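You operate a simulated robot arm through the tools that you are given. There is no shell and no other tool. Be economical: measure what you need, move in short steps, check, and stop when the job is done.

Carry out the task below with a simulated two-armed robot. There is one attempt and no reset: what you move stays moved.

## Task
Put the yellow cloth pad on top of the small board. Then put the tin from the tool bench shelf on the red square. Then take the brush and put it on the teal tray. Then close the bags drawer. Do these in the order given. Set down upright: tin.

It is judged by the outcome, as a careful person would: the job done as asked, and still so three seconds after it is handed in. It fails if anything else is knocked over, pushed out of place, dropped, spilled or broken. Flat cloth is picked up by pressing the open fingertips on it (5 to 10 N) and closing them slowly along it; thin cloth reads only 2 to 8 mm in the jaws.

## Robot
Two 7-joint arms with two-finger parallel grippers on one trunk, on a base that drives. Base frame: it is fixed to the floor where the robot stands at the start and does not move with it; the origin is under the middle of the robot, x ahead of it, y to its left, z up. Readings come in cm, rad, newtons and seconds.
The left shoulder is at the start at [5, 16.8, 105.7], the right one opposite. With the tool pointing down near the work surface each hand reaches from about 10 to 52 cm from the robot's upright axis, wherever it stands, measured 20 degrees to its own side. Places, roughly: bags drawer [-260, 210, 50]; brush (18x4x3 cm) [-80, 160, 90]; red square (12x12 cm) [8, -248, 76]; small board (20x15x3 cm) [200, -280, 80]; teal tray (32x20x7 cm) [140, -280, 80]; tin [-125, 25, 50]; yellow cloth pad (8x5x4 cm) [50, 0, 80]. Payload 1.57 kg a hand.
The tool frame of a hand sits at the grasp point between the pads (the TCP): z along the fingers, y along the line on which they close. The tips reach 3 cm beyond it. The gripper opens to 8 cm. The fingers are 1.7 cm wide and 1.2 cm thick; the gripper's body (4 by 8.2 cm) begins 8 cm behind the TCP.
Orientation is told as [roll, pitch, yaw] about the base's x, y, z axes, in that order, counted from this pose: with the fingers straight down and closing along the base's y, the tool's x points along the base's -x, its y along +y and its z along -z.

## Interface
- The arms move only by the tool step_arm. It takes "left_steps", "right_steps" or both (then of equal length, played together; a hand with none holds still); each is a list of rows, each a list of 7 numbers: the turn, a rotation vector about the tool's x, y, z in units of 8 degrees (1.0 is 8 degrees), then the shift along the tool's x, y, z in units of 50 mm (1.0 is 50 mm), then the gripper command, from -1 (shut) to 1 (fully open), values between in proportion. In form: [[rx, ry, rz, x, y, z, claw], ...]. A call has 1 to 20 rows; each row shifts and turns the commanded pose from where the row before left it, along the tool's axes as they then stand. A call with a number of a shift or a turn outside -1 to 1 is refused whole. Rows are played at 5 a second. More than 5 cm and 0.15 rad between two rows, or a gripper value outside its range, and nothing of the call is played. Where a pose cannot be reached the arm comes as near as it can. A force on the tool above 40 N (or 10 N above the force at the start of the call, whichever is more), or a blocked arm, ends the call early, and 0.2 s more pass. The fingers move at their own pace (about 4.5 cm/s each) and stop on an object; they squeeze with about 37 N. The grip force told is the motor's: it shows also when the fingers shut on nothing. Time passes only in rows, and 0.2 s behind the last, so rows that do not move let the fingers close. It gives the time, the measured TCP pose, the force on the tool (base axes), the opening and the grip force at its end, in the units of the frame above (readings bear some noise), with the torque about the TCP (base axes, N m) and any sound that the robot's microphone picked up.
- Cameras (640 x 400 px; columns grow to the right, rows downward): "scene" is now at [12.94, 0.27, 126.76]; the picture's right is [0.02, -1.00, 0.00], its down [-0.56, -0.01, -0.83] and it looks along [0.83, 0.02, -0.56] (base axes); focal length 276 px, centre (320, 200). "left" rides on the left gripper at [7.2, 0.7, -12.2] in its tool frame; the picture's right is [-0.09, 1.00, 0.00], its down [-0.84, -0.08, -0.54] and it looks along [-0.54, -0.05, 0.84] (tool axes); focal length 238 px, centre (320, 200). "right" rides on the right gripper at [7.2, -0.7, -12.2] in its tool frame; the picture's right is [0.09, 1.00, 0.00], its down [-0.84, 0.08, -0.54] and it looks along [-0.54, 0.05, 0.84] (tool axes); focal length 238 px, centre (320, 200). There is no depth. A picture from a camera that has moved, and an enlarged one, comes with that camera's place and axes in the base frame and with its lens.
- capture(camera): a new picture of that camera. The clock stands still meanwhile.
- slide_trunk(by): slides the trunk up (or, below 0, down) by that many cm; the arms and the scene camera ride with it, the base frame stays. It gives what a move gives, with no picture.
- base_move(legs): drives the robot by 1 to 6 legs, each [ahead, left, turn to the left] in cm, cm and rad, along the robot's own axes; the way and the turn of a leg run together, so that a leg with both is an arc; at most 150 cm and 3.142 rad a leg. The arms and the cameras ride along, it lands a little off, and it stops where it bumps. It gives what a move gives.
- pan_tilt(pan, tilt): turns the head with the scene camera to pan (to the left, within 1.396 rad either way) and tilt (down, from -0.506 to 1.204), counted from straight ahead of the robot. It gives what a move gives.
- close_up(camera, box): a new picture of the part [left, top, right, bottom] of that camera's present view, enlarged. The clock stands still meanwhile.
- hand_in(): hands the job in; it is judged then, once.

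Work in short steps. Places have to be worked out from the pictures, the camera data and where the tool is seen: move nearer, look again, correct. Check each grasp and each placing, and mend what went wrong. You have 165 turns and 138 pictures in all, those below and enlarged ones among them. Open the grippers and draw the arms clear of the work before you hand the job in, unless the task says otherwise; then end with one line.

The tools are called after "Request:" as name(argument=value, ...) on one line, values as JSON. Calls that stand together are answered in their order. step_arm: Moves the arms, as the interface text tells. Its arguments: {"type":"object","properties":{"left_steps":{"type":"array"},"right_steps":{"type":"array"}},"required":[]} The other tools are called the same way: slide_trunk (by) slides the trunk up or down; base_move (legs) drives the base; pan_tilt (pan, tilt) turns the head that bears the scene camera; capture (camera) takes a picture; close_up (camera, box) takes an enlarged picture of a part of a camera's view; hand_in () hands the job in.

At the start:

```text
t: 0.0
left_position: [38.15, 15.02, 106.97]
left_orientation: [0.0, -0.001, 0.0]
left_wrist_force: [-0.7, -0.3, -0.1]
left_ft_torque: [0.0, 0.02, 0.01]
left_width: 7.99
left_gripper_force: 0.0
right_position: [41.17, -23.6, 106.08]
right_orientation: [-0.001, -0.001, 0.002]
right_wrist_force: [0.5, -1.2, -0.6]
right_ft_torque: [-0.02, 0.04, -0.01]
right_width: 8.0
right_gripper_force: 0.0
trunk travel left (down, up): [-22.5, 21.8]
robot x, y, heading: [-0.32, -0.21, 0.004]
head pan, tilt: [0.021, 0.6]
```

scene: 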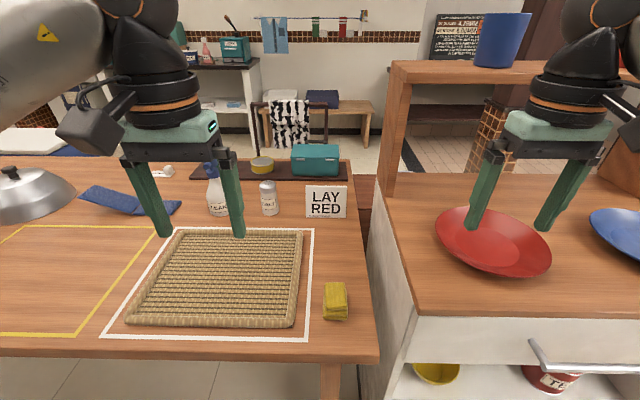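
right: 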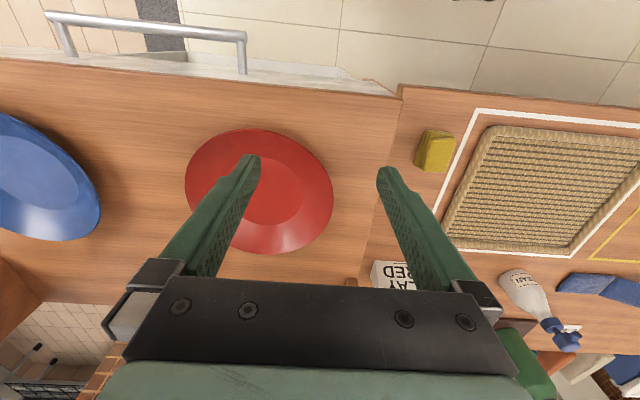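
left: 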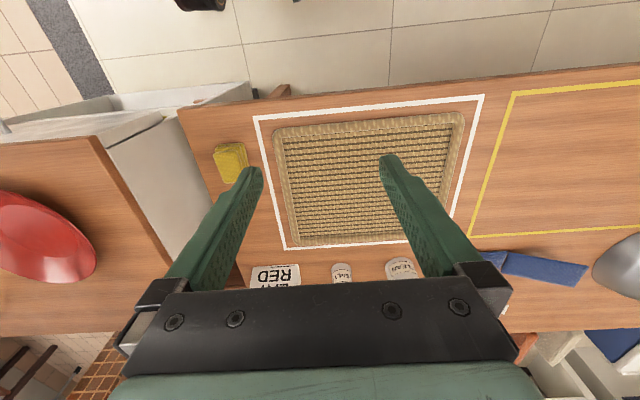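

The pad in the scene picture works out to about [48.5, -2, ~78], with its short side along y. I move the right hand above it, staying high, and look.

Request:
step_arm(right_steps=[[0, 0, 0, -0.29, 0.87, 0, 1], [0, 0, 0, -0.29, 0.87, 0, 1], [0, 0, 0, -0.29, 0.87, 0, 1], [0, 0, 0, -0.29, 0.87, 0, 1], [0, 0, 0, -0.29, 0.87, 0, 1], [0, 0, 0, 0, 0, 0.8, 1], [0, 0, 0, 0, 0, 0.8, 1], [0, 0, 0, 0, 0, 0, 1]], left_steps=[[0, 0, 0, 0, 0.5, 0, 1], [0, 0, 0, 0, 0.5, 0, 1], [0, 0, 0, 0, 0.5, 0, 1], [0, 0, 0, 0, 0, 0, 1], [0, 0, 0, 0, 0, 0, 1], [0, 0, 0, 0, 0, 0, 1], [0, 0, 0, 0, 0, 0, 1], [0, 0, 0, 0, 0, 0, 1]])

Request:
capture(camera="right")

Request:
close_up(camera="scene", box=[220, 150, 420, 350])

```text
t: 1.8
left_position: [38.35, 22.53, 106.93]
left_orientation: [-0.001, 0.0, 0.002]
left_wrist_force: [-0.5, -0.2, 0.9]
left_ft_torque: [-0.01, 0.01, 0.03]
left_width: 8.01
left_gripper_force: 0.1
right_position: [48.5, -1.61, 98.01]
right_orientation: [0.0, -0.001, 0.0]
right_wrist_force: [-0.2, -0.5, -0.9]
right_ft_torque: [-0.02, 0.0, 0.01]
right_width: 7.99
right_gripper_force: 0.0
trunk travel left (down, up): [-22.5, 21.8]
robot x, y, heading: [0.27, 0.16, 0.003]
head pan, tilt: [0.021, 0.6]
```

```text
134 pictures are left
camera right: at [41.22, -2.33, 110.25], right [-0.09, 1.0, 0.0], down [0.84, 0.08, 0.54], along [0.54, 0.05, -0.84], focal length 238 px, centre (320, 200)
```

right: 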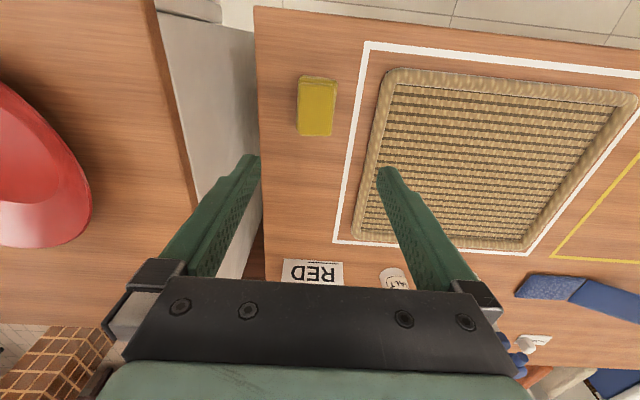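

```text
2.00 times, centred on (320, 250) of scene
camera zoom: at [12.94, 0.27, 126.76], right [0.02, -1.0, 0.0], down [-0.56, -0.01, -0.83], along [0.83, 0.02, -0.56], focal length 552 px, centre (320, 100)
```

zoom: 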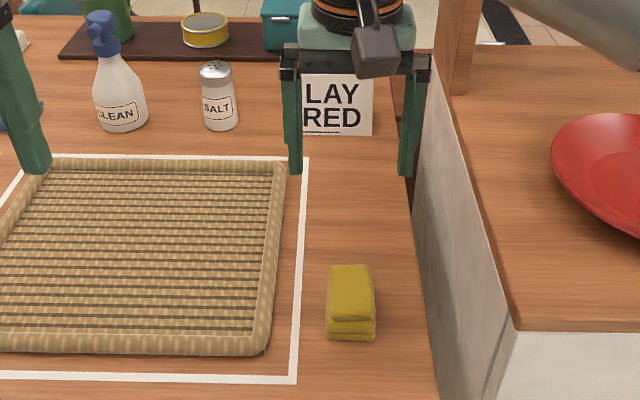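

The pad's top works out at about [47.3, -1.9, 80.5]. I move over it and descend part way, then check.

Request:
step_arm(right_steps=[[0, 0, 0, 0.24, -0.06, 0.4, 1], [0, 0, 0, 0, 0, 0.8, 1], [0, 0, 0, 0, 0, 0.8, 1], [0, 0, 0, 0, 0, 0.6, 1], [0, 0, 0, 0, 0, 0, 1]])

Request:
capture(camera="right")

Request:
close_up(camera="scene", box=[220, 150, 420, 350])

```text
t: 3.0
left_position: [38.33, 22.51, 106.91]
left_orientation: [0.001, 0.0, 0.002]
left_wrist_force: [-0.1, -0.5, 1.2]
left_ft_torque: [0.0, -0.04, -0.01]
left_width: 8.0
left_gripper_force: 0.2
right_position: [47.23, -2.14, 85.26]
right_orientation: [0.001, 0.001, 0.001]
right_wrist_force: [0.4, -1.2, 0.0]
right_ft_torque: [0.01, 0.0, -0.03]
right_width: 8.0
right_gripper_force: 0.0
trunk travel left (down, up): [-22.5, 21.8]
robot x, y, heading: [0.19, 0.11, -0.0]
head pan, tilt: [0.021, 0.6]
```

```text
132 pictures are left
camera right: at [40.08, -2.85, 97.44], right [-0.09, 1.0, 0.0], down [0.84, 0.08, 0.54], along [0.54, 0.05, -0.84], focal length 238 px, centre (320, 200)
```

right: 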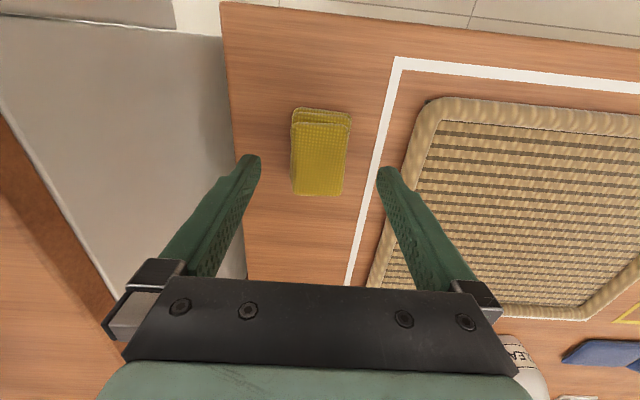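

```text
2.00 times, centred on (320, 250) of scene
camera zoom: at [12.94, 0.27, 126.76], right [0.02, -1.0, 0.0], down [-0.56, -0.01, -0.83], along [0.83, 0.02, -0.56], focal length 552 px, centre (320, 100)
```

zoom: 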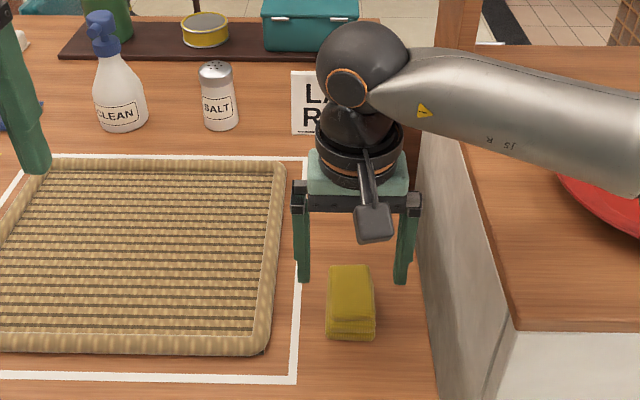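

Aligned: the pad is between the fingers. I descend in small rows to TCP z ≈ 81.

Request:
step_arm(right_steps=[[0, 0, 0, 0, 0, 0.3, 1], [0, 0, 0, 0, 0, 0.3, 1], [0, 0, 0, 0, 0, 0.2, 1], [0, 0, 0, 0, 0, 0, 1]])

Request:
capture(camera="right")

Request:
close_up(camera="scene", box=[270, 200, 420, 350])

```text
t: 4.0
left_position: [38.19, 22.56, 106.94]
left_orientation: [0.0, 0.0, 0.001]
left_wrist_force: [0.7, 0.0, 0.1]
left_ft_torque: [-0.03, 0.03, 0.01]
left_width: 8.0
left_gripper_force: 0.0
right_position: [47.24, -2.11, 81.18]
right_orientation: [-0.001, 0.0, 0.0]
right_wrist_force: [0.2, 0.1, -0.3]
right_ft_torque: [-0.01, -0.01, 0.0]
right_width: 7.99
right_gripper_force: 0.1
trunk travel left (down, up): [-22.5, 21.8]
robot x, y, heading: [0.66, 0.07, -0.003]
head pan, tilt: [0.021, 0.6]
```

```text
130 pictures are left
camera right: at [39.93, -2.74, 93.4], right [-0.09, 1.0, 0.0], down [0.84, 0.08, 0.54], along [0.54, 0.05, -0.84], focal length 238 px, centre (320, 200)
```

right: 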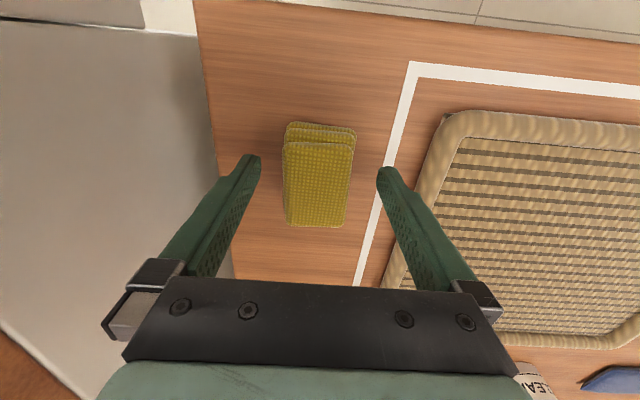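

```text
2.67 times, centred on (345, 275) of scene
camera zoom: at [12.94, 0.27, 126.76], right [0.02, -1.0, 0.0], down [-0.56, -0.01, -0.83], along [0.83, 0.02, -0.56], focal length 736 px, centre (253, 0)
```

zoom: 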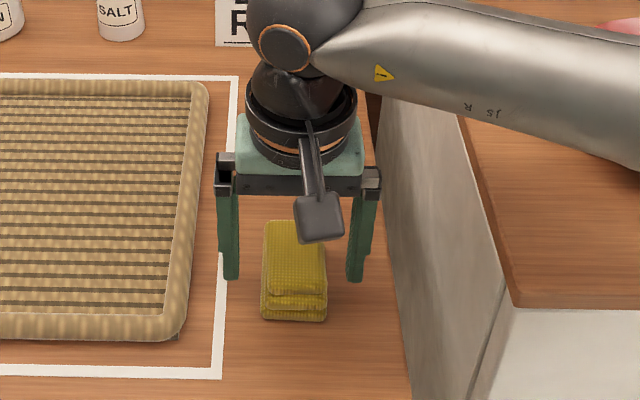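

The pad is well between the fingers. I lower 0.8 cm more and close.

Request:
step_arm(right_steps=[[0, 0, 0, 0, 0, 0.08, 1], [0, 0, 0, 0, 0, 0.08, 1], [0, 0, 0, 0, 0, 0, 1], [0, 0, 0, 0, 0, 0, 0.3], [0, 0, 0, 0, 0, 0, 0], [0, 0, 0, 0, 0, 0, -0.5], [0, 0, 0, 0, 0, 0, -1], [0, 0, 0, 0, 0, 0, -1], [0, 0, 0, 0, 0, 0, -1]])

Request:
capture(camera="right")

```text
t: 6.0
left_position: [38.21, 22.61, 106.94]
left_orientation: [-0.002, 0.001, 0.002]
left_wrist_force: [0.3, 1.1, -0.2]
left_ft_torque: [0.01, 0.03, 0.01]
left_width: 7.99
left_gripper_force: 0.0
right_position: [47.23, -2.02, 80.36]
right_orientation: [0.001, -0.002, 0.0]
right_wrist_force: [-0.4, 0.4, 0.7]
right_ft_torque: [0.02, -0.02, 0.02]
right_width: 4.88
right_gripper_force: 37.4
trunk travel left (down, up): [-22.5, 21.8]
robot x, y, heading: [0.31, 0.08, -0.004]
head pan, tilt: [0.021, 0.6]
```

```text
128 pictures are left
camera right: at [39.96, -2.74, 92.58], right [-0.09, 1.0, 0.0], down [0.84, 0.08, 0.54], along [0.54, 0.05, -0.84], focal length 238 px, centre (320, 200)
```

right: 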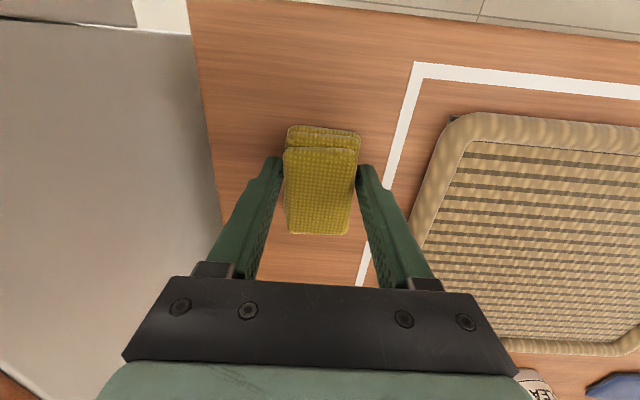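

Gripped at 4.9 cm. I lift it straight up and check.

Request:
step_arm(right_steps=[[0, 0, 0, 0, 0, -0.4, -1], [0, 0, 0, 0, 0, -0.8, -1], [0, 0, 0, 0, 0, -0.9, -1], [0, 0, 0, 0, 0, -0.9, -1], [0, 0, 0, 0, 0, -0.9, -1], [0, 0, 0, 0, 0, -0.9, -1], [0, 0, 0, 0, 0, 0, -1]])

Request:
capture(camera="right")

Request:
pan_tilt(pan=-1.39, tilt=0.4)

Request:
capture(camera="scene")

```text
t: 7.6
left_position: [38.35, 22.66, 106.93]
left_orientation: [0.0, 0.001, 0.002]
left_wrist_force: [0.2, -0.9, 0.5]
left_ft_torque: [0.0, 0.03, 0.0]
left_width: 7.99
left_gripper_force: 0.0
right_position: [47.37, -2.13, 104.5]
right_orientation: [0.001, -0.001, -0.001]
right_wrist_force: [-0.4, 0.1, -0.5]
right_ft_torque: [-0.01, 0.01, 0.01]
right_width: 4.9
right_gripper_force: 37.2
trunk travel left (down, up): [-22.5, 21.8]
robot x, y, heading: [-0.48, 0.07, 0.001]
head pan, tilt: [0.021, 0.6]
```

```text
127 pictures are left
camera right: at [40.24, -2.78, 116.85], right [-0.09, 1.0, 0.0], down [0.84, 0.08, 0.54], along [0.54, 0.05, -0.84], focal length 238 px, centre (320, 200)
```

right: 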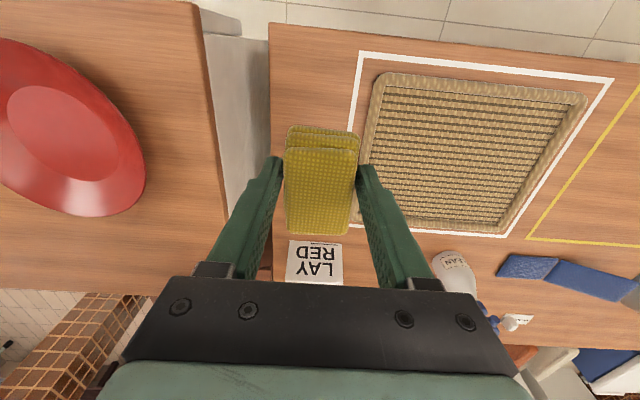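

```text
t: 9.1
left_position: [38.26, 22.62, 107.03]
left_orientation: [0.002, 0.001, 0.001]
left_wrist_force: [0.3, -0.1, -0.7]
left_ft_torque: [0.0, -0.03, -0.01]
left_width: 7.99
left_gripper_force: 0.1
right_position: [47.49, -2.1, 104.58]
right_orientation: [0.0, 0.001, 0.0]
right_wrist_force: [-1.4, 0.5, -0.7]
right_ft_torque: [-0.02, -0.01, -0.01]
right_width: 4.85
right_gripper_force: 37.3
trunk travel left (down, up): [-22.5, 21.8]
robot x, y, heading: [0.09, -0.19, -0.004]
head pan, tilt: [-1.389, 0.4]
```

```text
126 pictures are left
camera scene: at [5.78, -9.02, 128.57], right [-0.98, -0.18, 0.0], down [-0.07, 0.38, -0.92], along [0.17, -0.91, -0.39], focal length 276 px, centre (320, 200)
```

scene: 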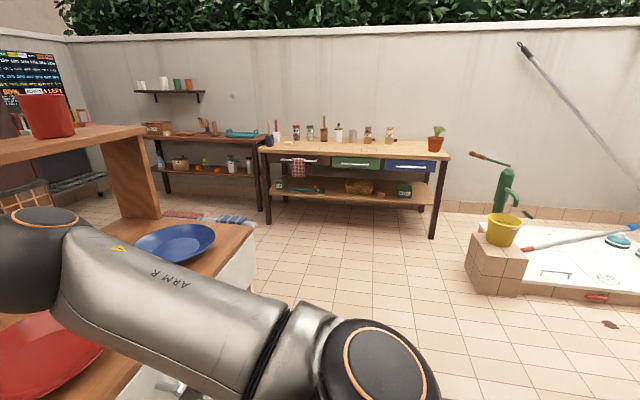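

The pad is held. The way to the far tables (front edge y≈-240) looks clear; I back off, turn right and drive toward them, then look.

Request:
base_move(legs=[[-28, 0, 0], [0, 0, -1.57], [100, 0, 0]])

Request:
pan_tilt(pan=0.7, tilt=0.4)

Request:
capture(camera="scene")

```text
t: 19.7
left_position: [-4.36, -136.69, 106.98]
left_orientation: [0.0, -0.001, -1.552]
left_wrist_force: [-0.1, 0.0, 0.2]
left_ft_torque: [-0.03, 0.02, -0.01]
left_width: 8.02
left_gripper_force: 0.1
right_position: [-29.03, -146.24, 104.59]
right_orientation: [0.0, 0.001, -1.552]
right_wrist_force: [0.4, -0.3, -0.8]
right_ft_torque: [0.0, 0.0, -0.04]
right_width: 4.9
right_gripper_force: 36.7
trunk travel left (down, up): [-22.5, 21.8]
robot x, y, heading: [-27.6, -98.47, -1.556]
head pan, tilt: [-1.389, 0.4]
```

```text
t: 21.7
left_position: [-4.38, -136.67, 107.01]
left_orientation: [-0.001, 0.0, -1.551]
left_wrist_force: [-0.4, 1.1, -0.5]
left_ft_torque: [0.0, -0.02, -0.01]
left_width: 8.01
left_gripper_force: 0.0
right_position: [-28.93, -146.36, 104.64]
right_orientation: [0.0, 0.0, -1.554]
right_wrist_force: [0.2, 0.1, -0.3]
right_ft_torque: [-0.02, -0.01, 0.01]
right_width: 4.88
right_gripper_force: 37.1
trunk travel left (down, up): [-22.5, 21.8]
robot x, y, heading: [-27.44, -98.91, -1.551]
head pan, tilt: [0.7, 0.4]
```

```text
125 pictures are left
camera scene: at [-21.4, -109.72, 128.57], right [-0.75, -0.66, 0.0], down [-0.26, 0.29, -0.92], along [0.6, -0.69, -0.39], focal length 276 px, centre (320, 200)
```

scene: 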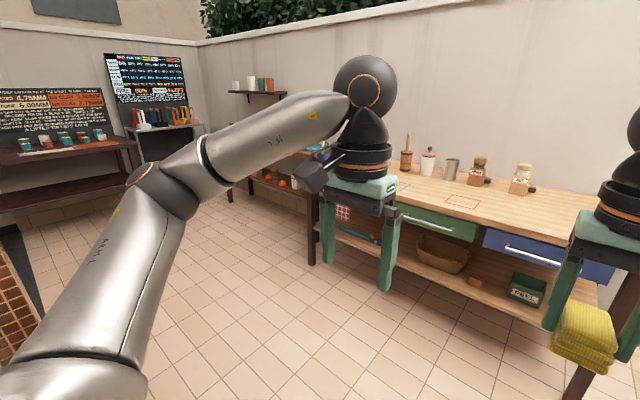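

The aisle is open. I drive ahead to y≈-149 and strafe toward +x, then look at the left table.

Request:
base_move(legs=[[50, 0, 0], [0, 0, -0.017], [0, 150, 0], [0, 40, 0]])

Request:
pan_tilt(pan=0.0, tilt=0.45)

Request:
capture(camera="scene")

```text
t: 41.7
left_position: [187.22, -187.9, 106.93]
left_orientation: [-0.001, 0.0, -1.574]
left_wrist_force: [0.3, -0.3, -0.3]
left_ft_torque: [-0.02, 0.0, 0.01]
left_width: 7.97
left_gripper_force: 0.0
right_position: [162.43, -196.89, 104.48]
right_orientation: [0.001, -0.001, -1.576]
right_wrist_force: [-0.1, -0.1, -0.7]
right_ft_torque: [-0.07, 0.02, 0.0]
right_width: 4.85
right_gripper_force: 36.6
trunk travel left (down, up): [-22.5, 21.8]
robot x, y, heading: [164.78, -149.58, -1.575]
head pan, tilt: [0.7, 0.4]
```

```text
t: 42.7
left_position: [187.31, -187.89, 106.99]
left_orientation: [0.0, -0.001, -1.573]
left_wrist_force: [0.2, 0.2, 0.2]
left_ft_torque: [-0.02, 0.03, 0.01]
left_width: 8.01
left_gripper_force: 0.1
right_position: [162.35, -197.03, 104.46]
right_orientation: [-0.002, -0.001, -1.576]
right_wrist_force: [0.1, -0.4, -0.7]
right_ft_torque: [0.01, -0.02, 0.02]
right_width: 4.89
right_gripper_force: 36.7
trunk travel left (down, up): [-22.5, 21.8]
robot x, y, heading: [164.5, -149.94, -1.572]
head pan, tilt: [0.0, 0.45]
```

```text
124 pictures are left
camera scene: at [164.8, -162.68, 128.11], right [-1.0, 0.0, 0.0], down [0.0, 0.44, -0.9], along [0.0, -0.9, -0.44], focal length 276 px, centre (320, 200)
```

scene: 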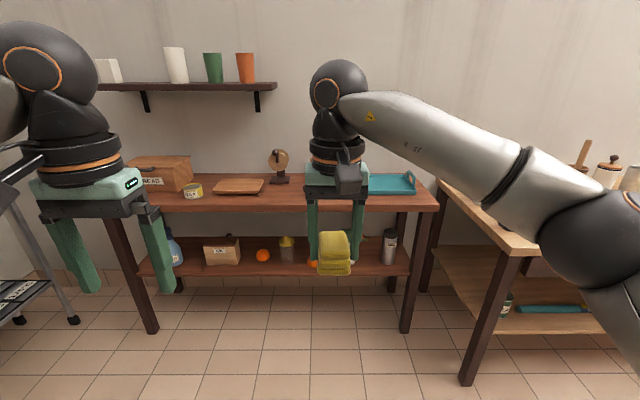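

The board is at about [200, -276, ~80], table front edge y≈-256. I move to x≈212 and nearer, then look again.

Request:
base_move(legs=[[0, 46, 0], [50, 0, 0]])

Request:
pan_tilt(pan=0.0, tilt=0.75)

Request:
capture(camera="scene")

Request:
capture(camera="right")

```text
t: 49.8
left_position: [231.89, -238.92, 106.97]
left_orientation: [-0.001, 0.0, -1.578]
left_wrist_force: [0.2, -0.8, -0.5]
left_ft_torque: [0.02, 0.0, 0.02]
left_width: 8.02
left_gripper_force: 0.0
right_position: [207.04, -247.81, 104.53]
right_orientation: [0.0, 0.001, -1.582]
right_wrist_force: [0.0, -0.3, -0.1]
right_ft_torque: [0.0, -0.01, 0.02]
right_width: 4.87
right_gripper_force: 36.7
trunk travel left (down, up): [-22.5, 21.8]
robot x, y, heading: [209.78, -200.32, -1.583]
head pan, tilt: [0.0, 0.45]
```

```text
t: 50.6
left_position: [231.9, -238.94, 106.89]
left_orientation: [0.001, 0.001, -1.578]
left_wrist_force: [0.0, -0.3, 0.0]
left_ft_torque: [-0.01, 0.02, -0.03]
left_width: 8.0
left_gripper_force: 0.1
right_position: [207.05, -247.88, 104.52]
right_orientation: [0.0, -0.001, -1.582]
right_wrist_force: [-0.4, -0.2, 0.3]
right_ft_torque: [0.02, 0.04, 0.02]
right_width: 4.88
right_gripper_force: 36.7
trunk travel left (down, up): [-22.5, 21.8]
robot x, y, heading: [209.77, -200.31, -1.577]
head pan, tilt: [0.0, 0.75]
```

```text
123 pictures are left
camera scene: at [209.62, -212.57, 125.47], right [-1.0, 0.01, 0.0], down [0.01, 0.68, -0.73], along [-0.01, -0.73, -0.68], focal length 276 px, centre (320, 200)
```

scene: 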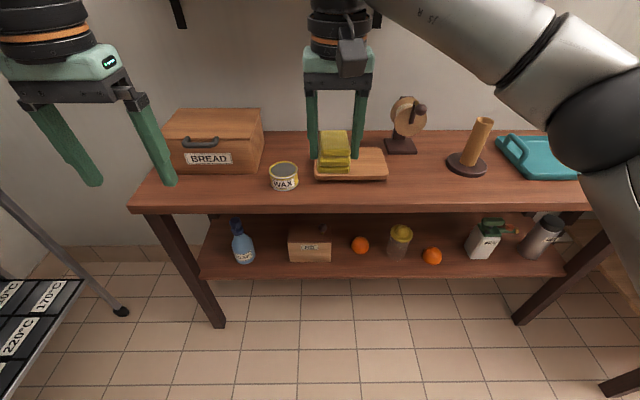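

```text
122 pictures are left
camera right: at [206.44, -240.59, 116.81], right [1.0, 0.08, 0.0], down [0.07, -0.84, 0.54], along [0.04, -0.54, -0.84], focal length 238 px, centre (320, 200)
```

right: 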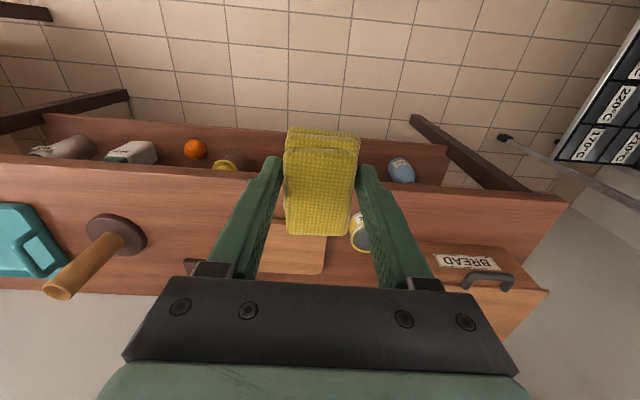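

The board is centred at about [200, -279], top ≈79.5. I retract the left hand a little, then drive 28 cm nearer.

Request:
step_arm(left_steps=[[0, 0, 0, 0.8, 0, -0.3, 1], [0, 0, 0, 0.8, 0, -0.3, 1], [0, 0, 0, 0.8, 0, 0, 1], [0, 0, 0, 0, 0, 0, 1]])

Request:
base_move(legs=[[28, 0, 0.005]])

Request:
capture(camera="scene")

Request:
capture(camera="right")

```text
t: 51.6
left_position: [232.01, -227.1, 109.81]
left_orientation: [0.0, 0.0, -1.58]
left_wrist_force: [0.0, -0.1, -0.6]
left_ft_torque: [-0.02, -0.04, 0.02]
left_width: 7.99
left_gripper_force: 0.1
right_position: [207.08, -247.83, 104.55]
right_orientation: [0.001, 0.0, -1.58]
right_wrist_force: [0.3, -0.3, 0.0]
right_ft_torque: [0.01, -0.01, 0.02]
right_width: 4.85
right_gripper_force: 36.6
trunk travel left (down, up): [-22.5, 21.8]
robot x, y, heading: [209.83, -200.77, -1.583]
head pan, tilt: [0.0, 0.75]
```

```text
t: 53.5
left_position: [231.85, -254.63, 109.9]
left_orientation: [0.001, 0.001, -1.578]
left_wrist_force: [0.2, 0.1, 0.2]
left_ft_torque: [0.02, -0.01, -0.01]
left_width: 8.0
left_gripper_force: 0.0
right_position: [206.96, -275.56, 104.61]
right_orientation: [0.0, 0.0, -1.576]
right_wrist_force: [-0.6, -0.2, 0.4]
right_ft_torque: [0.01, -0.04, 0.01]
right_width: 4.87
right_gripper_force: 36.5
trunk travel left (down, up): [-22.5, 21.8]
robot x, y, heading: [209.38, -228.03, -1.58]
head pan, tilt: [0.0, 0.75]
```

```text
121 pictures are left
camera scene: at [209.44, -240.4, 125.45], right [-1.0, 0.01, 0.0], down [0.0, 0.68, -0.73], along [0.0, -0.73, -0.68], focal length 276 px, centre (320, 200)
```

scene: 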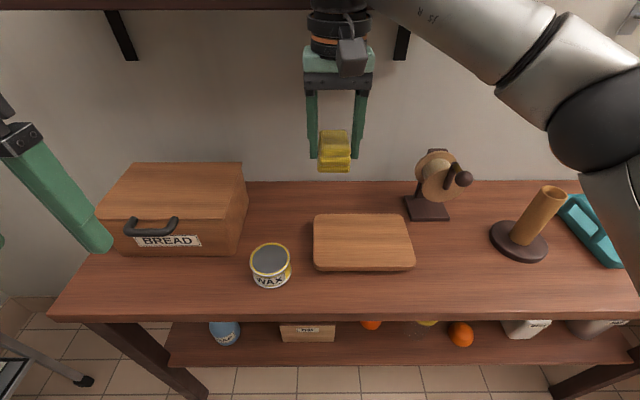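

```text
120 pictures are left
camera right: at [206.36, -268.42, 116.8], right [1.0, 0.09, 0.0], down [0.07, -0.84, 0.54], along [0.05, -0.54, -0.84], focal length 238 px, centre (320, 200)
```

right: 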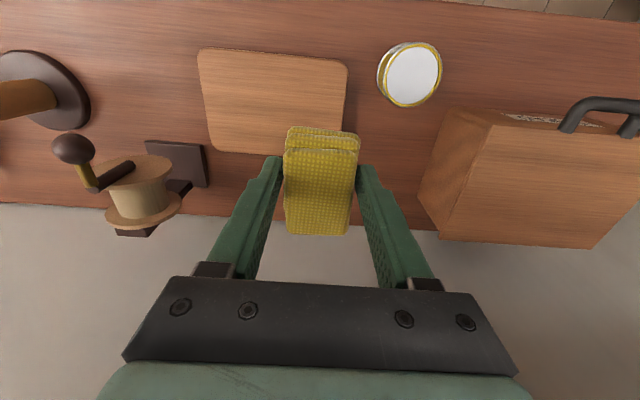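

Board top centre triangulates to about [200.3, -276, 80–82]. I move over it and descend to z≈89, then check.

Request:
step_arm(right_steps=[[0, 0, 0, -0.05, -0.67, 0, -1], [0, 0, 0, -0.05, -0.67, 0, -1], [0, 0, 0, 0, 0, 0.8, -1], [0, 0, 0, 0, 0, 0.8, -1], [0, 0, 0, 0, 0, 0.8, -1], [0, 0, 0, 0, 0, 0.7, -1], [0, 0, 0, 0, 0, 0, -1]])

Request:
capture(camera="scene")

Request:
capture(camera="right")

```text
t: 55.1
left_position: [231.86, -254.73, 109.74]
left_orientation: [0.0, 0.001, -1.576]
left_wrist_force: [0.6, 0.5, 0.8]
left_ft_torque: [-0.01, 0.01, -0.01]
left_width: 7.99
left_gripper_force: 0.1
right_position: [200.51, -276.0, 89.14]
right_orientation: [0.0, -0.001, -1.578]
right_wrist_force: [0.3, -0.4, -0.7]
right_ft_torque: [0.03, -0.03, 0.02]
right_width: 4.88
right_gripper_force: 37.4
trunk travel left (down, up): [-22.5, 21.8]
robot x, y, heading: [209.89, -227.89, -1.579]
head pan, tilt: [0.0, 0.75]
```

```text
119 pictures are left
camera scene: at [209.44, -240.36, 125.46], right [-1.0, 0.01, 0.0], down [0.0, 0.68, -0.73], along [0.0, -0.73, -0.68], focal length 276 px, centre (320, 200)
```

scene: 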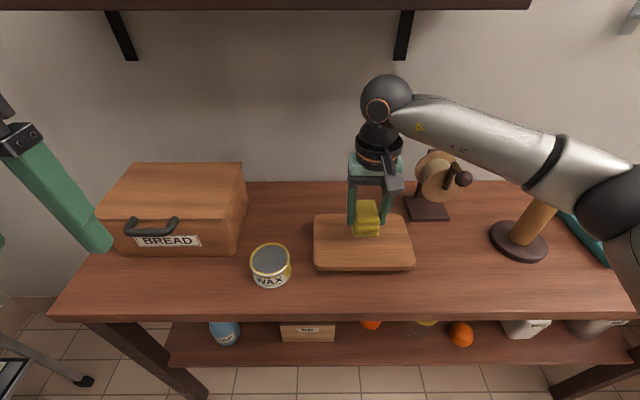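

```text
118 pictures are left
camera right: at [199.77, -268.89, 101.34], right [1.0, 0.09, 0.0], down [0.07, -0.84, 0.54], along [0.05, -0.54, -0.84], focal length 238 px, centre (320, 200)
```

right: 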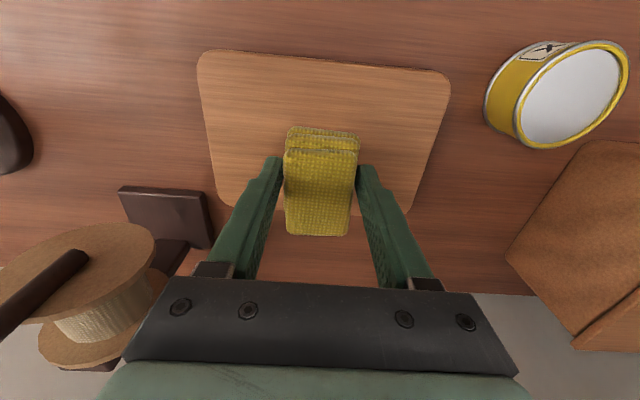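

The board centre looks about 1 cm nearer; pad orientation is fine. I shift back 1 cm and descend gently to z≈85.6.

Request:
step_arm(right_steps=[[0, 0, 0, 0.16, 0, 0.2, -1], [0, 0, 0, 0, 0, 0.3, -1], [0, 0, 0, 0, 0, 0.2, -1], [0, 0, 0, 0, 0, 0, -1]])

Request:
close_up(camera="scene", box=[290, 140, 440, 290])

```text
t: 56.1
left_position: [231.85, -254.65, 109.83]
left_orientation: [0.0, 0.001, -1.576]
left_wrist_force: [0.6, -0.7, 0.4]
left_ft_torque: [0.02, -0.02, -0.04]
left_width: 7.99
left_gripper_force: 0.1
right_position: [200.25, -275.44, 85.51]
right_orientation: [0.0, -0.001, -1.578]
right_wrist_force: [-0.1, 0.0, -0.7]
right_ft_torque: [0.01, 0.0, -0.02]
right_width: 4.88
right_gripper_force: 36.3
trunk travel left (down, up): [-22.5, 21.8]
robot x, y, heading: [209.38, -228.25, -1.575]
head pan, tilt: [0.0, 0.75]
```

```text
2.67 times, centred on (365, 215) of scene
camera zoom: at [209.44, -240.36, 125.46], right [-1.0, 0.01, 0.0], down [0.0, 0.68, -0.73], along [0.0, -0.73, -0.68], focal length 736 px, centre (200, 160)
```

zoom: 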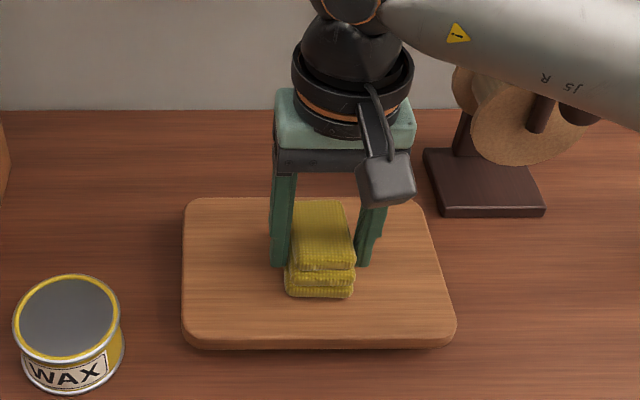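

Still above the board. I keep going down in small rows, watching the force.

Request:
step_arm(right_steps=[[0, 0, 0, 0, 0, 0.08, -1], [0, 0, 0, 0, 0, 0.08, -1], [0, 0, 0, 0, 0, 0, -1]])

Request:
close_up(camera="scene", box=[290, 140, 440, 290])

```text
t: 57.0
left_position: [231.95, -254.34, 109.92]
left_orientation: [-0.001, -0.003, -1.576]
left_wrist_force: [-0.2, -0.2, -0.2]
left_ft_torque: [-0.02, 0.01, 0.03]
left_width: 8.05
left_gripper_force: 0.0
right_position: [200.27, -275.31, 85.22]
right_orientation: [0.003, -0.01, -1.578]
right_wrist_force: [-3.4, -0.4, 33.5]
right_ft_torque: [0.74, 0.38, 0.06]
right_width: 4.88
right_gripper_force: 36.8
trunk travel left (down, up): [-22.5, 21.8]
robot x, y, heading: [209.11, -228.13, -1.579]
head pan, tilt: [0.0, 0.75]
```

```text
2.67 times, centred on (365, 215) of scene
camera zoom: at [209.46, -240.11, 125.54], right [-1.0, 0.01, 0.0], down [0.0, 0.68, -0.73], along [0.0, -0.73, -0.68], focal length 736 px, centre (200, 160)
```

zoom: 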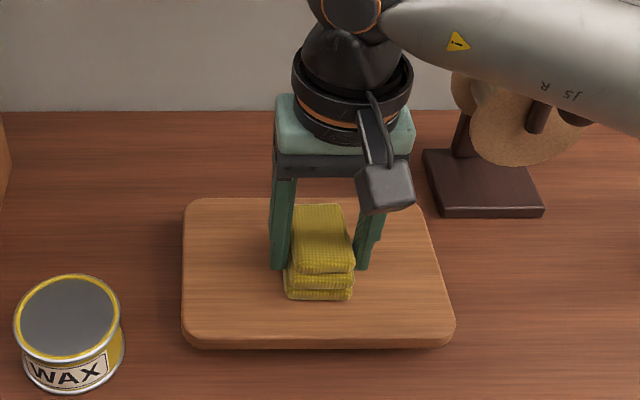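

Contact, 33 N. I ease up slightly, open slowly, and rise clear.

Request:
step_arm(right_steps=[[0, 0, 0, 0, 0, -0.08, -1], [0, 0, 0, 0, 0, 0, -0.3], [0, 0, 0, 0, 0, 0, 0.2], [0, 0, 0, 0, 0, 0, 0.7], [0, 0, 0, 0, 0, 0, 1], [0, 0, 0, 0, 0, 0, 1], [0, 0, 0, 0, 0, -0.4, 1], [0, 0, 0, 0, 0, -0.8, 1], [0, 0, 0, 0, 0, -0.8, 1], [0, 0, 0, 0, 0, -0.8, 1], [0, 0, 0, 0, 0, -0.8, 1], [0, 0, 0, 0, 0, 0, 1]])

Request:
capture(camera="scene")

```text
t: 59.5
left_position: [231.83, -254.57, 109.88]
left_orientation: [0.001, 0.0, -1.577]
left_wrist_force: [0.1, 0.6, -0.3]
left_ft_torque: [0.01, -0.02, 0.0]
left_width: 7.99
left_gripper_force: 0.0
right_position: [200.37, -275.12, 103.33]
right_orientation: [0.0, -0.003, -1.578]
right_wrist_force: [0.0, -0.7, 0.2]
right_ft_torque: [0.01, 0.01, -0.01]
right_width: 8.01
right_gripper_force: 0.1
trunk travel left (down, up): [-22.5, 21.8]
robot x, y, heading: [209.4, -228.16, -1.581]
head pan, tilt: [0.0, 0.75]
```

```text
115 pictures are left
camera scene: at [209.44, -240.36, 125.46], right [-1.0, 0.01, 0.0], down [0.0, 0.68, -0.73], along [0.0, -0.73, -0.68], focal length 276 px, centre (320, 200)
```

scene: 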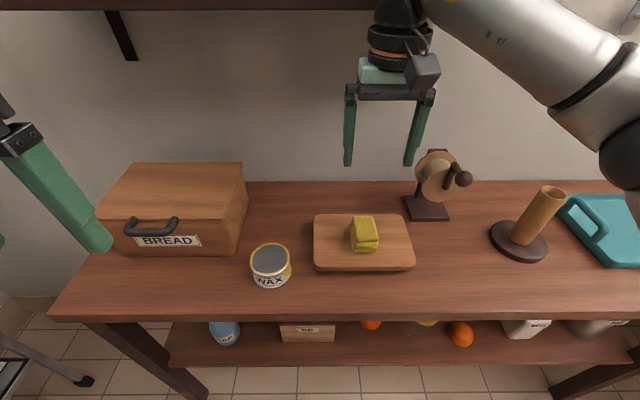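

The pad rests on the board. Next the tin: I draw back to the aisle, strafe back, turn to face -x and look at the tool bench.

Request:
base_move(legs=[[-78, 0, 0.01], [0, -150, 0], [0, -75, 0], [0, 0, -1.57]])

Request:
step_arm(right_steps=[[0, 0, 0, 0.8, 0, -0.3, 1], [0, 0, 0, 0.8, 0, -0.3, 1], [0, 0, 0, 0.8, 0, -0.3, 1], [0, 0, 0, 0, 0, 0, 1]])

Request:
pan_tilt(pan=-0.8, tilt=0.35)

Request:
capture(camera="scene")

```text
t: 87.4
left_position: [-43.71, -181.3, 109.83]
left_orientation: [0.001, -0.001, -3.08]
left_wrist_force: [0.7, 0.1, 0.7]
left_ft_torque: [-0.01, -0.02, -0.01]
left_width: 8.0
left_gripper_force: 0.0
right_position: [-66.34, -151.21, 103.37]
right_orientation: [0.001, 0.0, -3.081]
right_wrist_force: [-0.6, 0.7, -0.2]
right_ft_torque: [0.0, 0.0, -0.02]
right_width: 8.0
right_gripper_force: 0.1
trunk travel left (down, up): [-22.5, 21.8]
robot x, y, heading: [-18.87, -157.03, -3.084]
head pan, tilt: [0.0, 0.75]
```

```text
t: 88.4
left_position: [-43.71, -181.36, 109.81]
left_orientation: [0.002, 0.0, -3.081]
left_wrist_force: [0.3, 0.0, 0.4]
left_ft_torque: [0.04, -0.02, -0.02]
left_width: 8.01
left_gripper_force: 0.0
right_position: [-54.23, -150.49, 107.61]
right_orientation: [0.001, 0.001, -3.083]
right_wrist_force: [-0.1, -0.5, -0.5]
right_ft_torque: [-0.01, -0.03, 0.02]
right_width: 7.96
right_gripper_force: 0.1
trunk travel left (down, up): [-22.5, 21.8]
robot x, y, heading: [-18.74, -157.08, -3.085]
head pan, tilt: [0.0, 0.75]
```

```text
t: 89.5
left_position: [-43.8, -181.29, 109.82]
left_orientation: [0.0, 0.0, -3.08]
left_wrist_force: [0.6, 0.5, -0.8]
left_ft_torque: [0.0, -0.01, 0.01]
left_width: 8.0
left_gripper_force: 0.1
right_position: [-54.33, -150.54, 107.55]
right_orientation: [0.0, -0.002, -3.082]
right_wrist_force: [0.5, -0.2, -0.1]
right_ft_torque: [0.02, 0.02, 0.0]
right_width: 8.01
right_gripper_force: 0.0
trunk travel left (down, up): [-22.5, 21.8]
robot x, y, heading: [-18.76, -157.06, -3.079]
head pan, tilt: [-0.799, 0.351]
```

```text
114 pictures are left
camera scene: at [-29.5, -151.02, 129.02], right [0.67, 0.74, 0.0], down [0.25, -0.23, -0.94], along [-0.69, 0.63, -0.34], focal length 276 px, centre (320, 200)
```

scene: 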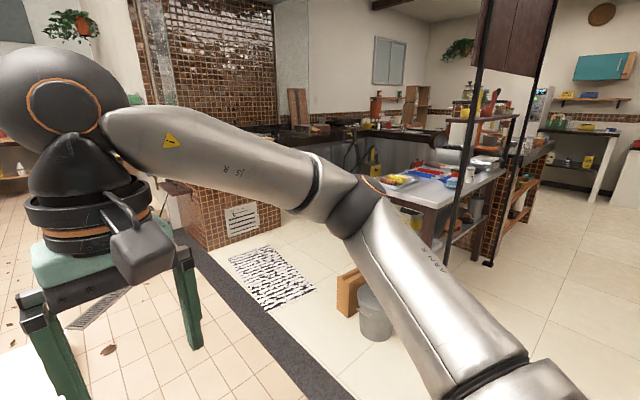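

The tool bench is at around column 430. I zoom in on it.

Request:
close_up(camera="scene", box=[330, 60, 570, 310])

```text
1.60 times, centred on (450, 185) of scene
camera zoom: at [-29.5, -151.02, 129.02], right [0.67, 0.74, 0.0], down [0.25, -0.23, -0.94], along [-0.69, 0.63, -0.34], focal length 441 px, centre (112, 224)
```

zoom: 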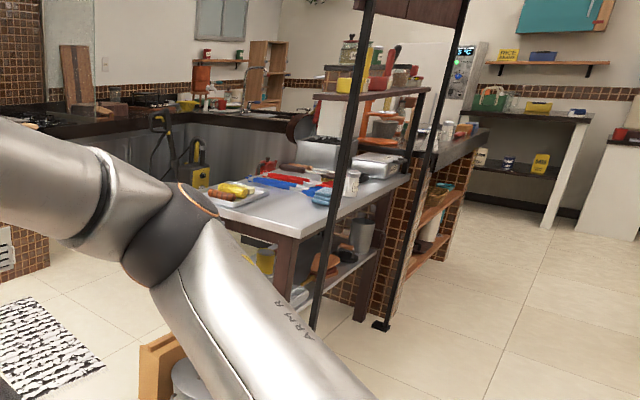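

The bench's front (+x) side seems to have a rack over it. I drive to look at the bench from its south end.

Request:
base_move(legs=[[85, 0, 0], [0, 0, -1.63]])

Request:
pan_tilt(pan=0.0, tilt=0.45)

Request:
capture(camera="scene")

```text
t: 91.7
left_position: [-71.08, -181.06, 109.74]
left_orientation: [0.0, 0.002, -3.09]
left_wrist_force: [0.6, 1.4, -0.1]
left_ft_torque: [-0.04, -0.05, -0.01]
left_width: 7.98
left_gripper_force: 0.1
right_position: [-81.23, -150.35, 107.61]
right_orientation: [0.002, -0.001, -3.089]
right_wrist_force: [0.5, 0.9, 0.4]
right_ft_torque: [-0.03, 0.0, 0.01]
right_width: 7.99
right_gripper_force: 0.1
trunk travel left (down, up): [-22.5, 21.8]
robot x, y, heading: [-45.51, -157.11, -3.088]
head pan, tilt: [-0.799, 0.351]
stopped in leg 1: the robot was blocked; the commanded pose is now the measured one
```

```text
t: 92.8
left_position: [-71.09, -181.25, 109.78]
left_orientation: [-0.002, 0.002, -3.086]
left_wrist_force: [-0.3, 0.4, 0.1]
left_ft_torque: [0.0, 0.01, -0.02]
left_width: 7.98
left_gripper_force: 0.0
right_position: [-81.38, -150.39, 107.62]
right_orientation: [0.0, -0.001, -3.09]
right_wrist_force: [0.5, 1.4, 0.5]
right_ft_torque: [0.0, -0.02, -0.01]
right_width: 8.0
right_gripper_force: 0.1
trunk travel left (down, up): [-22.5, 21.8]
robot x, y, heading: [-45.89, -157.62, -3.092]
head pan, tilt: [0.0, 0.45]
```

```text
112 pictures are left
camera scene: at [-58.97, -157.84, 128.11], right [-0.05, 1.0, 0.0], down [0.43, 0.02, -0.9], along [-0.9, -0.04, -0.44], focal length 276 px, centre (320, 200)
```

scene: 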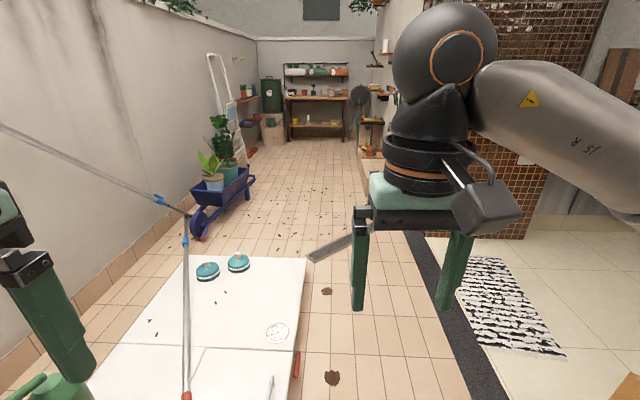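

The base was blocked by the low platform/brick step. I look down there to see what was touched.

Request:
pan_tilt(pan=0.5, tilt=0.95)

Request:
capture(camera="scene")

```text
t: 93.8
left_position: [-71.12, -181.37, 109.91]
left_orientation: [-0.003, 0.001, -3.087]
left_wrist_force: [0.0, -0.7, 1.1]
left_ft_torque: [-0.02, 0.01, 0.01]
left_width: 8.01
left_gripper_force: 0.1
right_position: [-81.26, -150.51, 107.5]
right_orientation: [0.002, 0.0, -3.089]
right_wrist_force: [-0.2, -0.7, 1.3]
right_ft_torque: [0.02, 0.05, 0.01]
right_width: 8.01
right_gripper_force: 0.1
trunk travel left (down, up): [-22.5, 21.8]
robot x, y, heading: [-45.85, -157.44, -3.093]
head pan, tilt: [0.499, 0.949]
```

```text
111 pictures are left
camera scene: at [-55.99, -161.18, 123.92], right [-0.52, 0.85, 0.0], down [0.69, 0.42, -0.58], along [-0.5, -0.3, -0.81], focal length 276 px, centre (320, 200)
```

scene: 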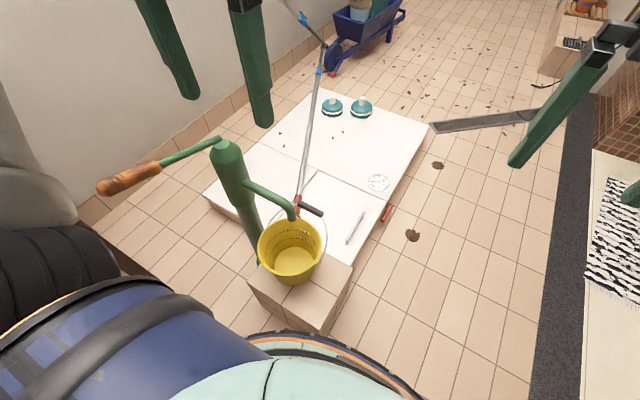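

Bucket and block still stand. I back off, go round toward +y, then to the bench's south end.

Request:
base_move(legs=[[-12, 0, 0], [0, -55, 0], [70, 0, -0.05], [0, 0, -1.57]])

Request:
pan_tilt(pan=0.0, tilt=0.55)

Request:
capture(camera="scene")

```text
t: 107.2
left_position: [-129.65, -78.25, 109.86]
left_orientation: [-0.001, 0.002, 1.591]
left_wrist_force: [-0.3, 0.4, -0.4]
left_ft_torque: [0.01, 0.0, -0.01]
left_width: 8.0
left_gripper_force: 0.0
right_position: [-98.66, -69.11, 107.66]
right_orientation: [0.0, 0.0, 1.59]
right_wrist_force: [0.4, 0.2, 0.2]
right_ft_torque: [0.01, 0.01, -0.01]
right_width: 8.0
right_gripper_force: 0.0
trunk travel left (down, up): [-22.5, 21.8]
robot x, y, heading: [-106.71, -104.64, 1.584]
head pan, tilt: [0.499, 0.949]
```

```text
t: 108.1
left_position: [-129.6, -78.3, 109.85]
left_orientation: [-0.001, 0.003, 1.592]
left_wrist_force: [0.3, -0.5, -0.4]
left_ft_torque: [0.01, 0.01, 0.03]
left_width: 7.99
left_gripper_force: 0.2
right_position: [-98.47, -69.25, 107.6]
right_orientation: [-0.001, 0.001, 1.591]
right_wrist_force: [0.1, 0.6, 0.5]
right_ft_torque: [0.01, -0.02, -0.02]
right_width: 8.01
right_gripper_force: 0.2
trunk travel left (down, up): [-22.5, 21.8]
robot x, y, heading: [-106.78, -104.44, 1.588]
head pan, tilt: [0.0, 0.55]
```

```text
110 pictures are left
camera scene: at [-106.66, -91.37, 127.2], right [1.0, 0.02, 0.0], down [0.01, -0.52, -0.85], along [-0.02, 0.85, -0.52], focal length 276 px, centre (320, 200)
```

scene: 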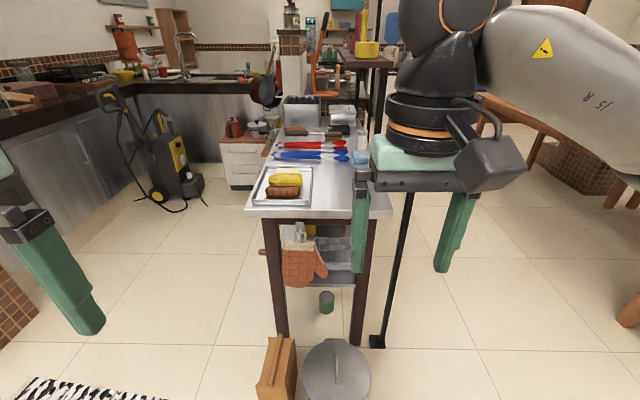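

This steel bench spans x≈-131…-87, y≈-22…90. I zoom on its lower shelf to find the tin.

Request:
close_up(camera="scene", box=[240, 200, 400, 350])

Request:
slide_trunk(by=-20)

Request:
capture(camera="scene")

```text
2.67 times, centred on (320, 275) of scene
camera zoom: at [-106.66, -91.37, 127.2], right [1.0, 0.02, 0.0], down [0.01, -0.52, -0.85], along [-0.02, 0.85, -0.52], focal length 736 px, centre (320, 0)
```

zoom: 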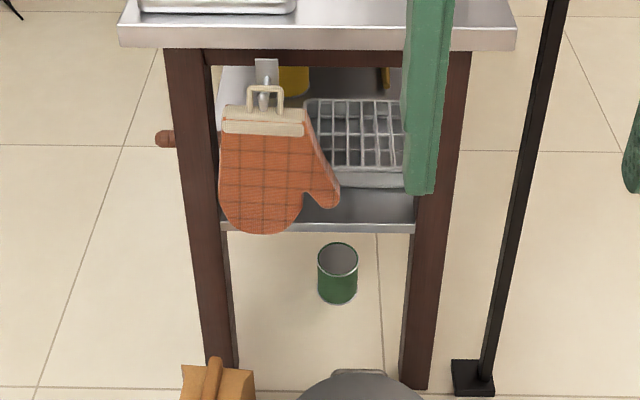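

```text
t: 110.2
left_position: [-129.65, -78.46, 89.8]
left_orientation: [-0.001, 0.001, 1.592]
left_wrist_force: [0.2, 0.7, 0.4]
left_ft_torque: [-0.01, -0.01, -0.01]
left_width: 8.01
left_gripper_force: 0.1
right_position: [-98.45, -69.32, 87.57]
right_orientation: [0.001, 0.0, 1.591]
right_wrist_force: [0.6, 0.5, -0.9]
right_ft_torque: [0.01, -0.04, 0.02]
right_width: 7.97
right_gripper_force: 0.1
trunk travel left (down, up): [-2.5, 41.8]
robot x, y, heading: [-106.29, -104.66, 1.582]
head pan, tilt: [0.0, 0.55]
```

```text
108 pictures are left
camera scene: at [-106.65, -91.37, 107.21], right [1.0, 0.02, 0.0], down [0.01, -0.52, -0.85], along [-0.01, 0.85, -0.52], focal length 276 px, centre (320, 200)
```

scene: 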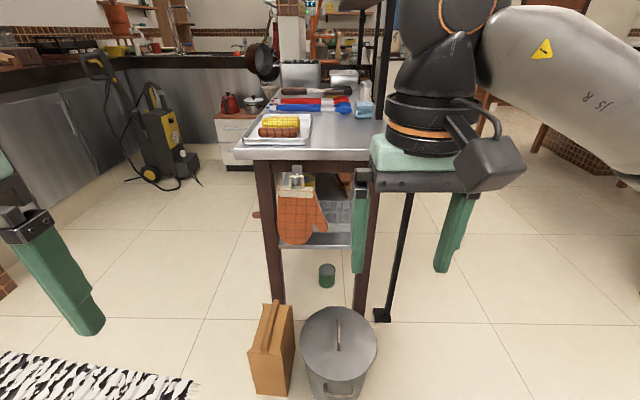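

I strafe left to view the bench's west side.

Request:
base_move(legs=[[0, 50, 0]])

Request:
pan_tilt(pan=-0.35, tilt=0.5)

Request:
capture(camera="scene")

```text
t: 115.1
left_position: [-178.6, -79.07, 89.82]
left_orientation: [-0.003, 0.001, 1.589]
left_wrist_force: [-1.1, 0.8, -0.6]
left_ft_torque: [0.0, -0.03, 0.0]
left_width: 8.0
left_gripper_force: 0.1
right_position: [-147.47, -69.99, 87.66]
right_orientation: [0.0, -0.001, 1.586]
right_wrist_force: [-0.2, -1.2, 0.4]
right_ft_torque: [0.01, -0.01, 0.0]
right_width: 8.0
right_gripper_force: 0.0
trunk travel left (down, up): [-2.5, 41.8]
robot x, y, heading: [-155.59, -105.38, 1.584]
head pan, tilt: [0.0, 0.55]
```

```text
t: 115.9
left_position: [-178.63, -78.97, 89.77]
left_orientation: [-0.003, 0.0, 1.59]
left_wrist_force: [-0.2, 0.4, 0.4]
left_ft_torque: [0.02, -0.02, 0.02]
left_width: 7.98
left_gripper_force: 0.0
right_position: [-147.45, -70.04, 87.61]
right_orientation: [0.0, 0.0, 1.586]
right_wrist_force: [-0.5, 0.0, 0.5]
right_ft_torque: [0.0, -0.03, 0.05]
right_width: 8.0
right_gripper_force: 0.1
trunk travel left (down, up): [-2.5, 41.8]
robot x, y, heading: [-155.68, -105.11, 1.58]
head pan, tilt: [-0.351, 0.499]
```

```text
107 pictures are left
camera scene: at [-152.58, -92.52, 107.66], right [0.94, -0.33, 0.0], down [-0.16, -0.45, -0.88], along [0.29, 0.83, -0.48], focal length 276 px, centre (320, 200)
```

scene: 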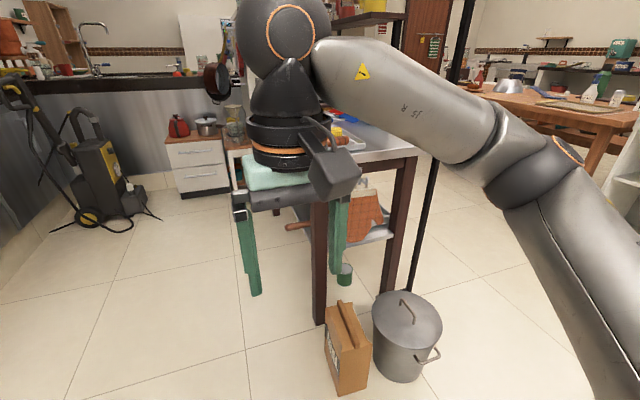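

The arm hides the bench. I look down-left to see the mat and the corridor.

Request:
pan_tilt(pan=0.15, tilt=0.9)

Request:
capture(camera="scene")

```text
t: 116.8
left_position: [-178.65, -79.06, 89.76]
left_orientation: [-0.001, 0.002, 1.588]
left_wrist_force: [-0.2, 0.4, -0.2]
left_ft_torque: [-0.04, -0.02, 0.01]
left_width: 7.99
left_gripper_force: 0.1
right_position: [-147.49, -70.04, 87.65]
right_orientation: [0.0, 0.0, 1.586]
right_wrist_force: [0.5, -0.3, -1.0]
right_ft_torque: [0.01, 0.0, 0.01]
right_width: 7.98
right_gripper_force: 0.1
trunk travel left (down, up): [-2.5, 41.8]
robot x, y, heading: [-156.0, -105.23, 1.589]
head pan, tilt: [0.15, 0.901]
```

```text
106 pictures are left
camera scene: at [-156.81, -93.65, 104.28], right [0.99, 0.16, 0.0], down [0.13, -0.77, -0.62], along [-0.1, 0.61, -0.78], focal length 276 px, centre (320, 200)
```

scene: 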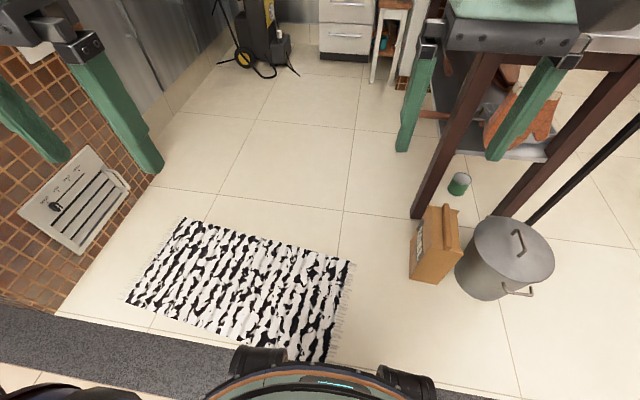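

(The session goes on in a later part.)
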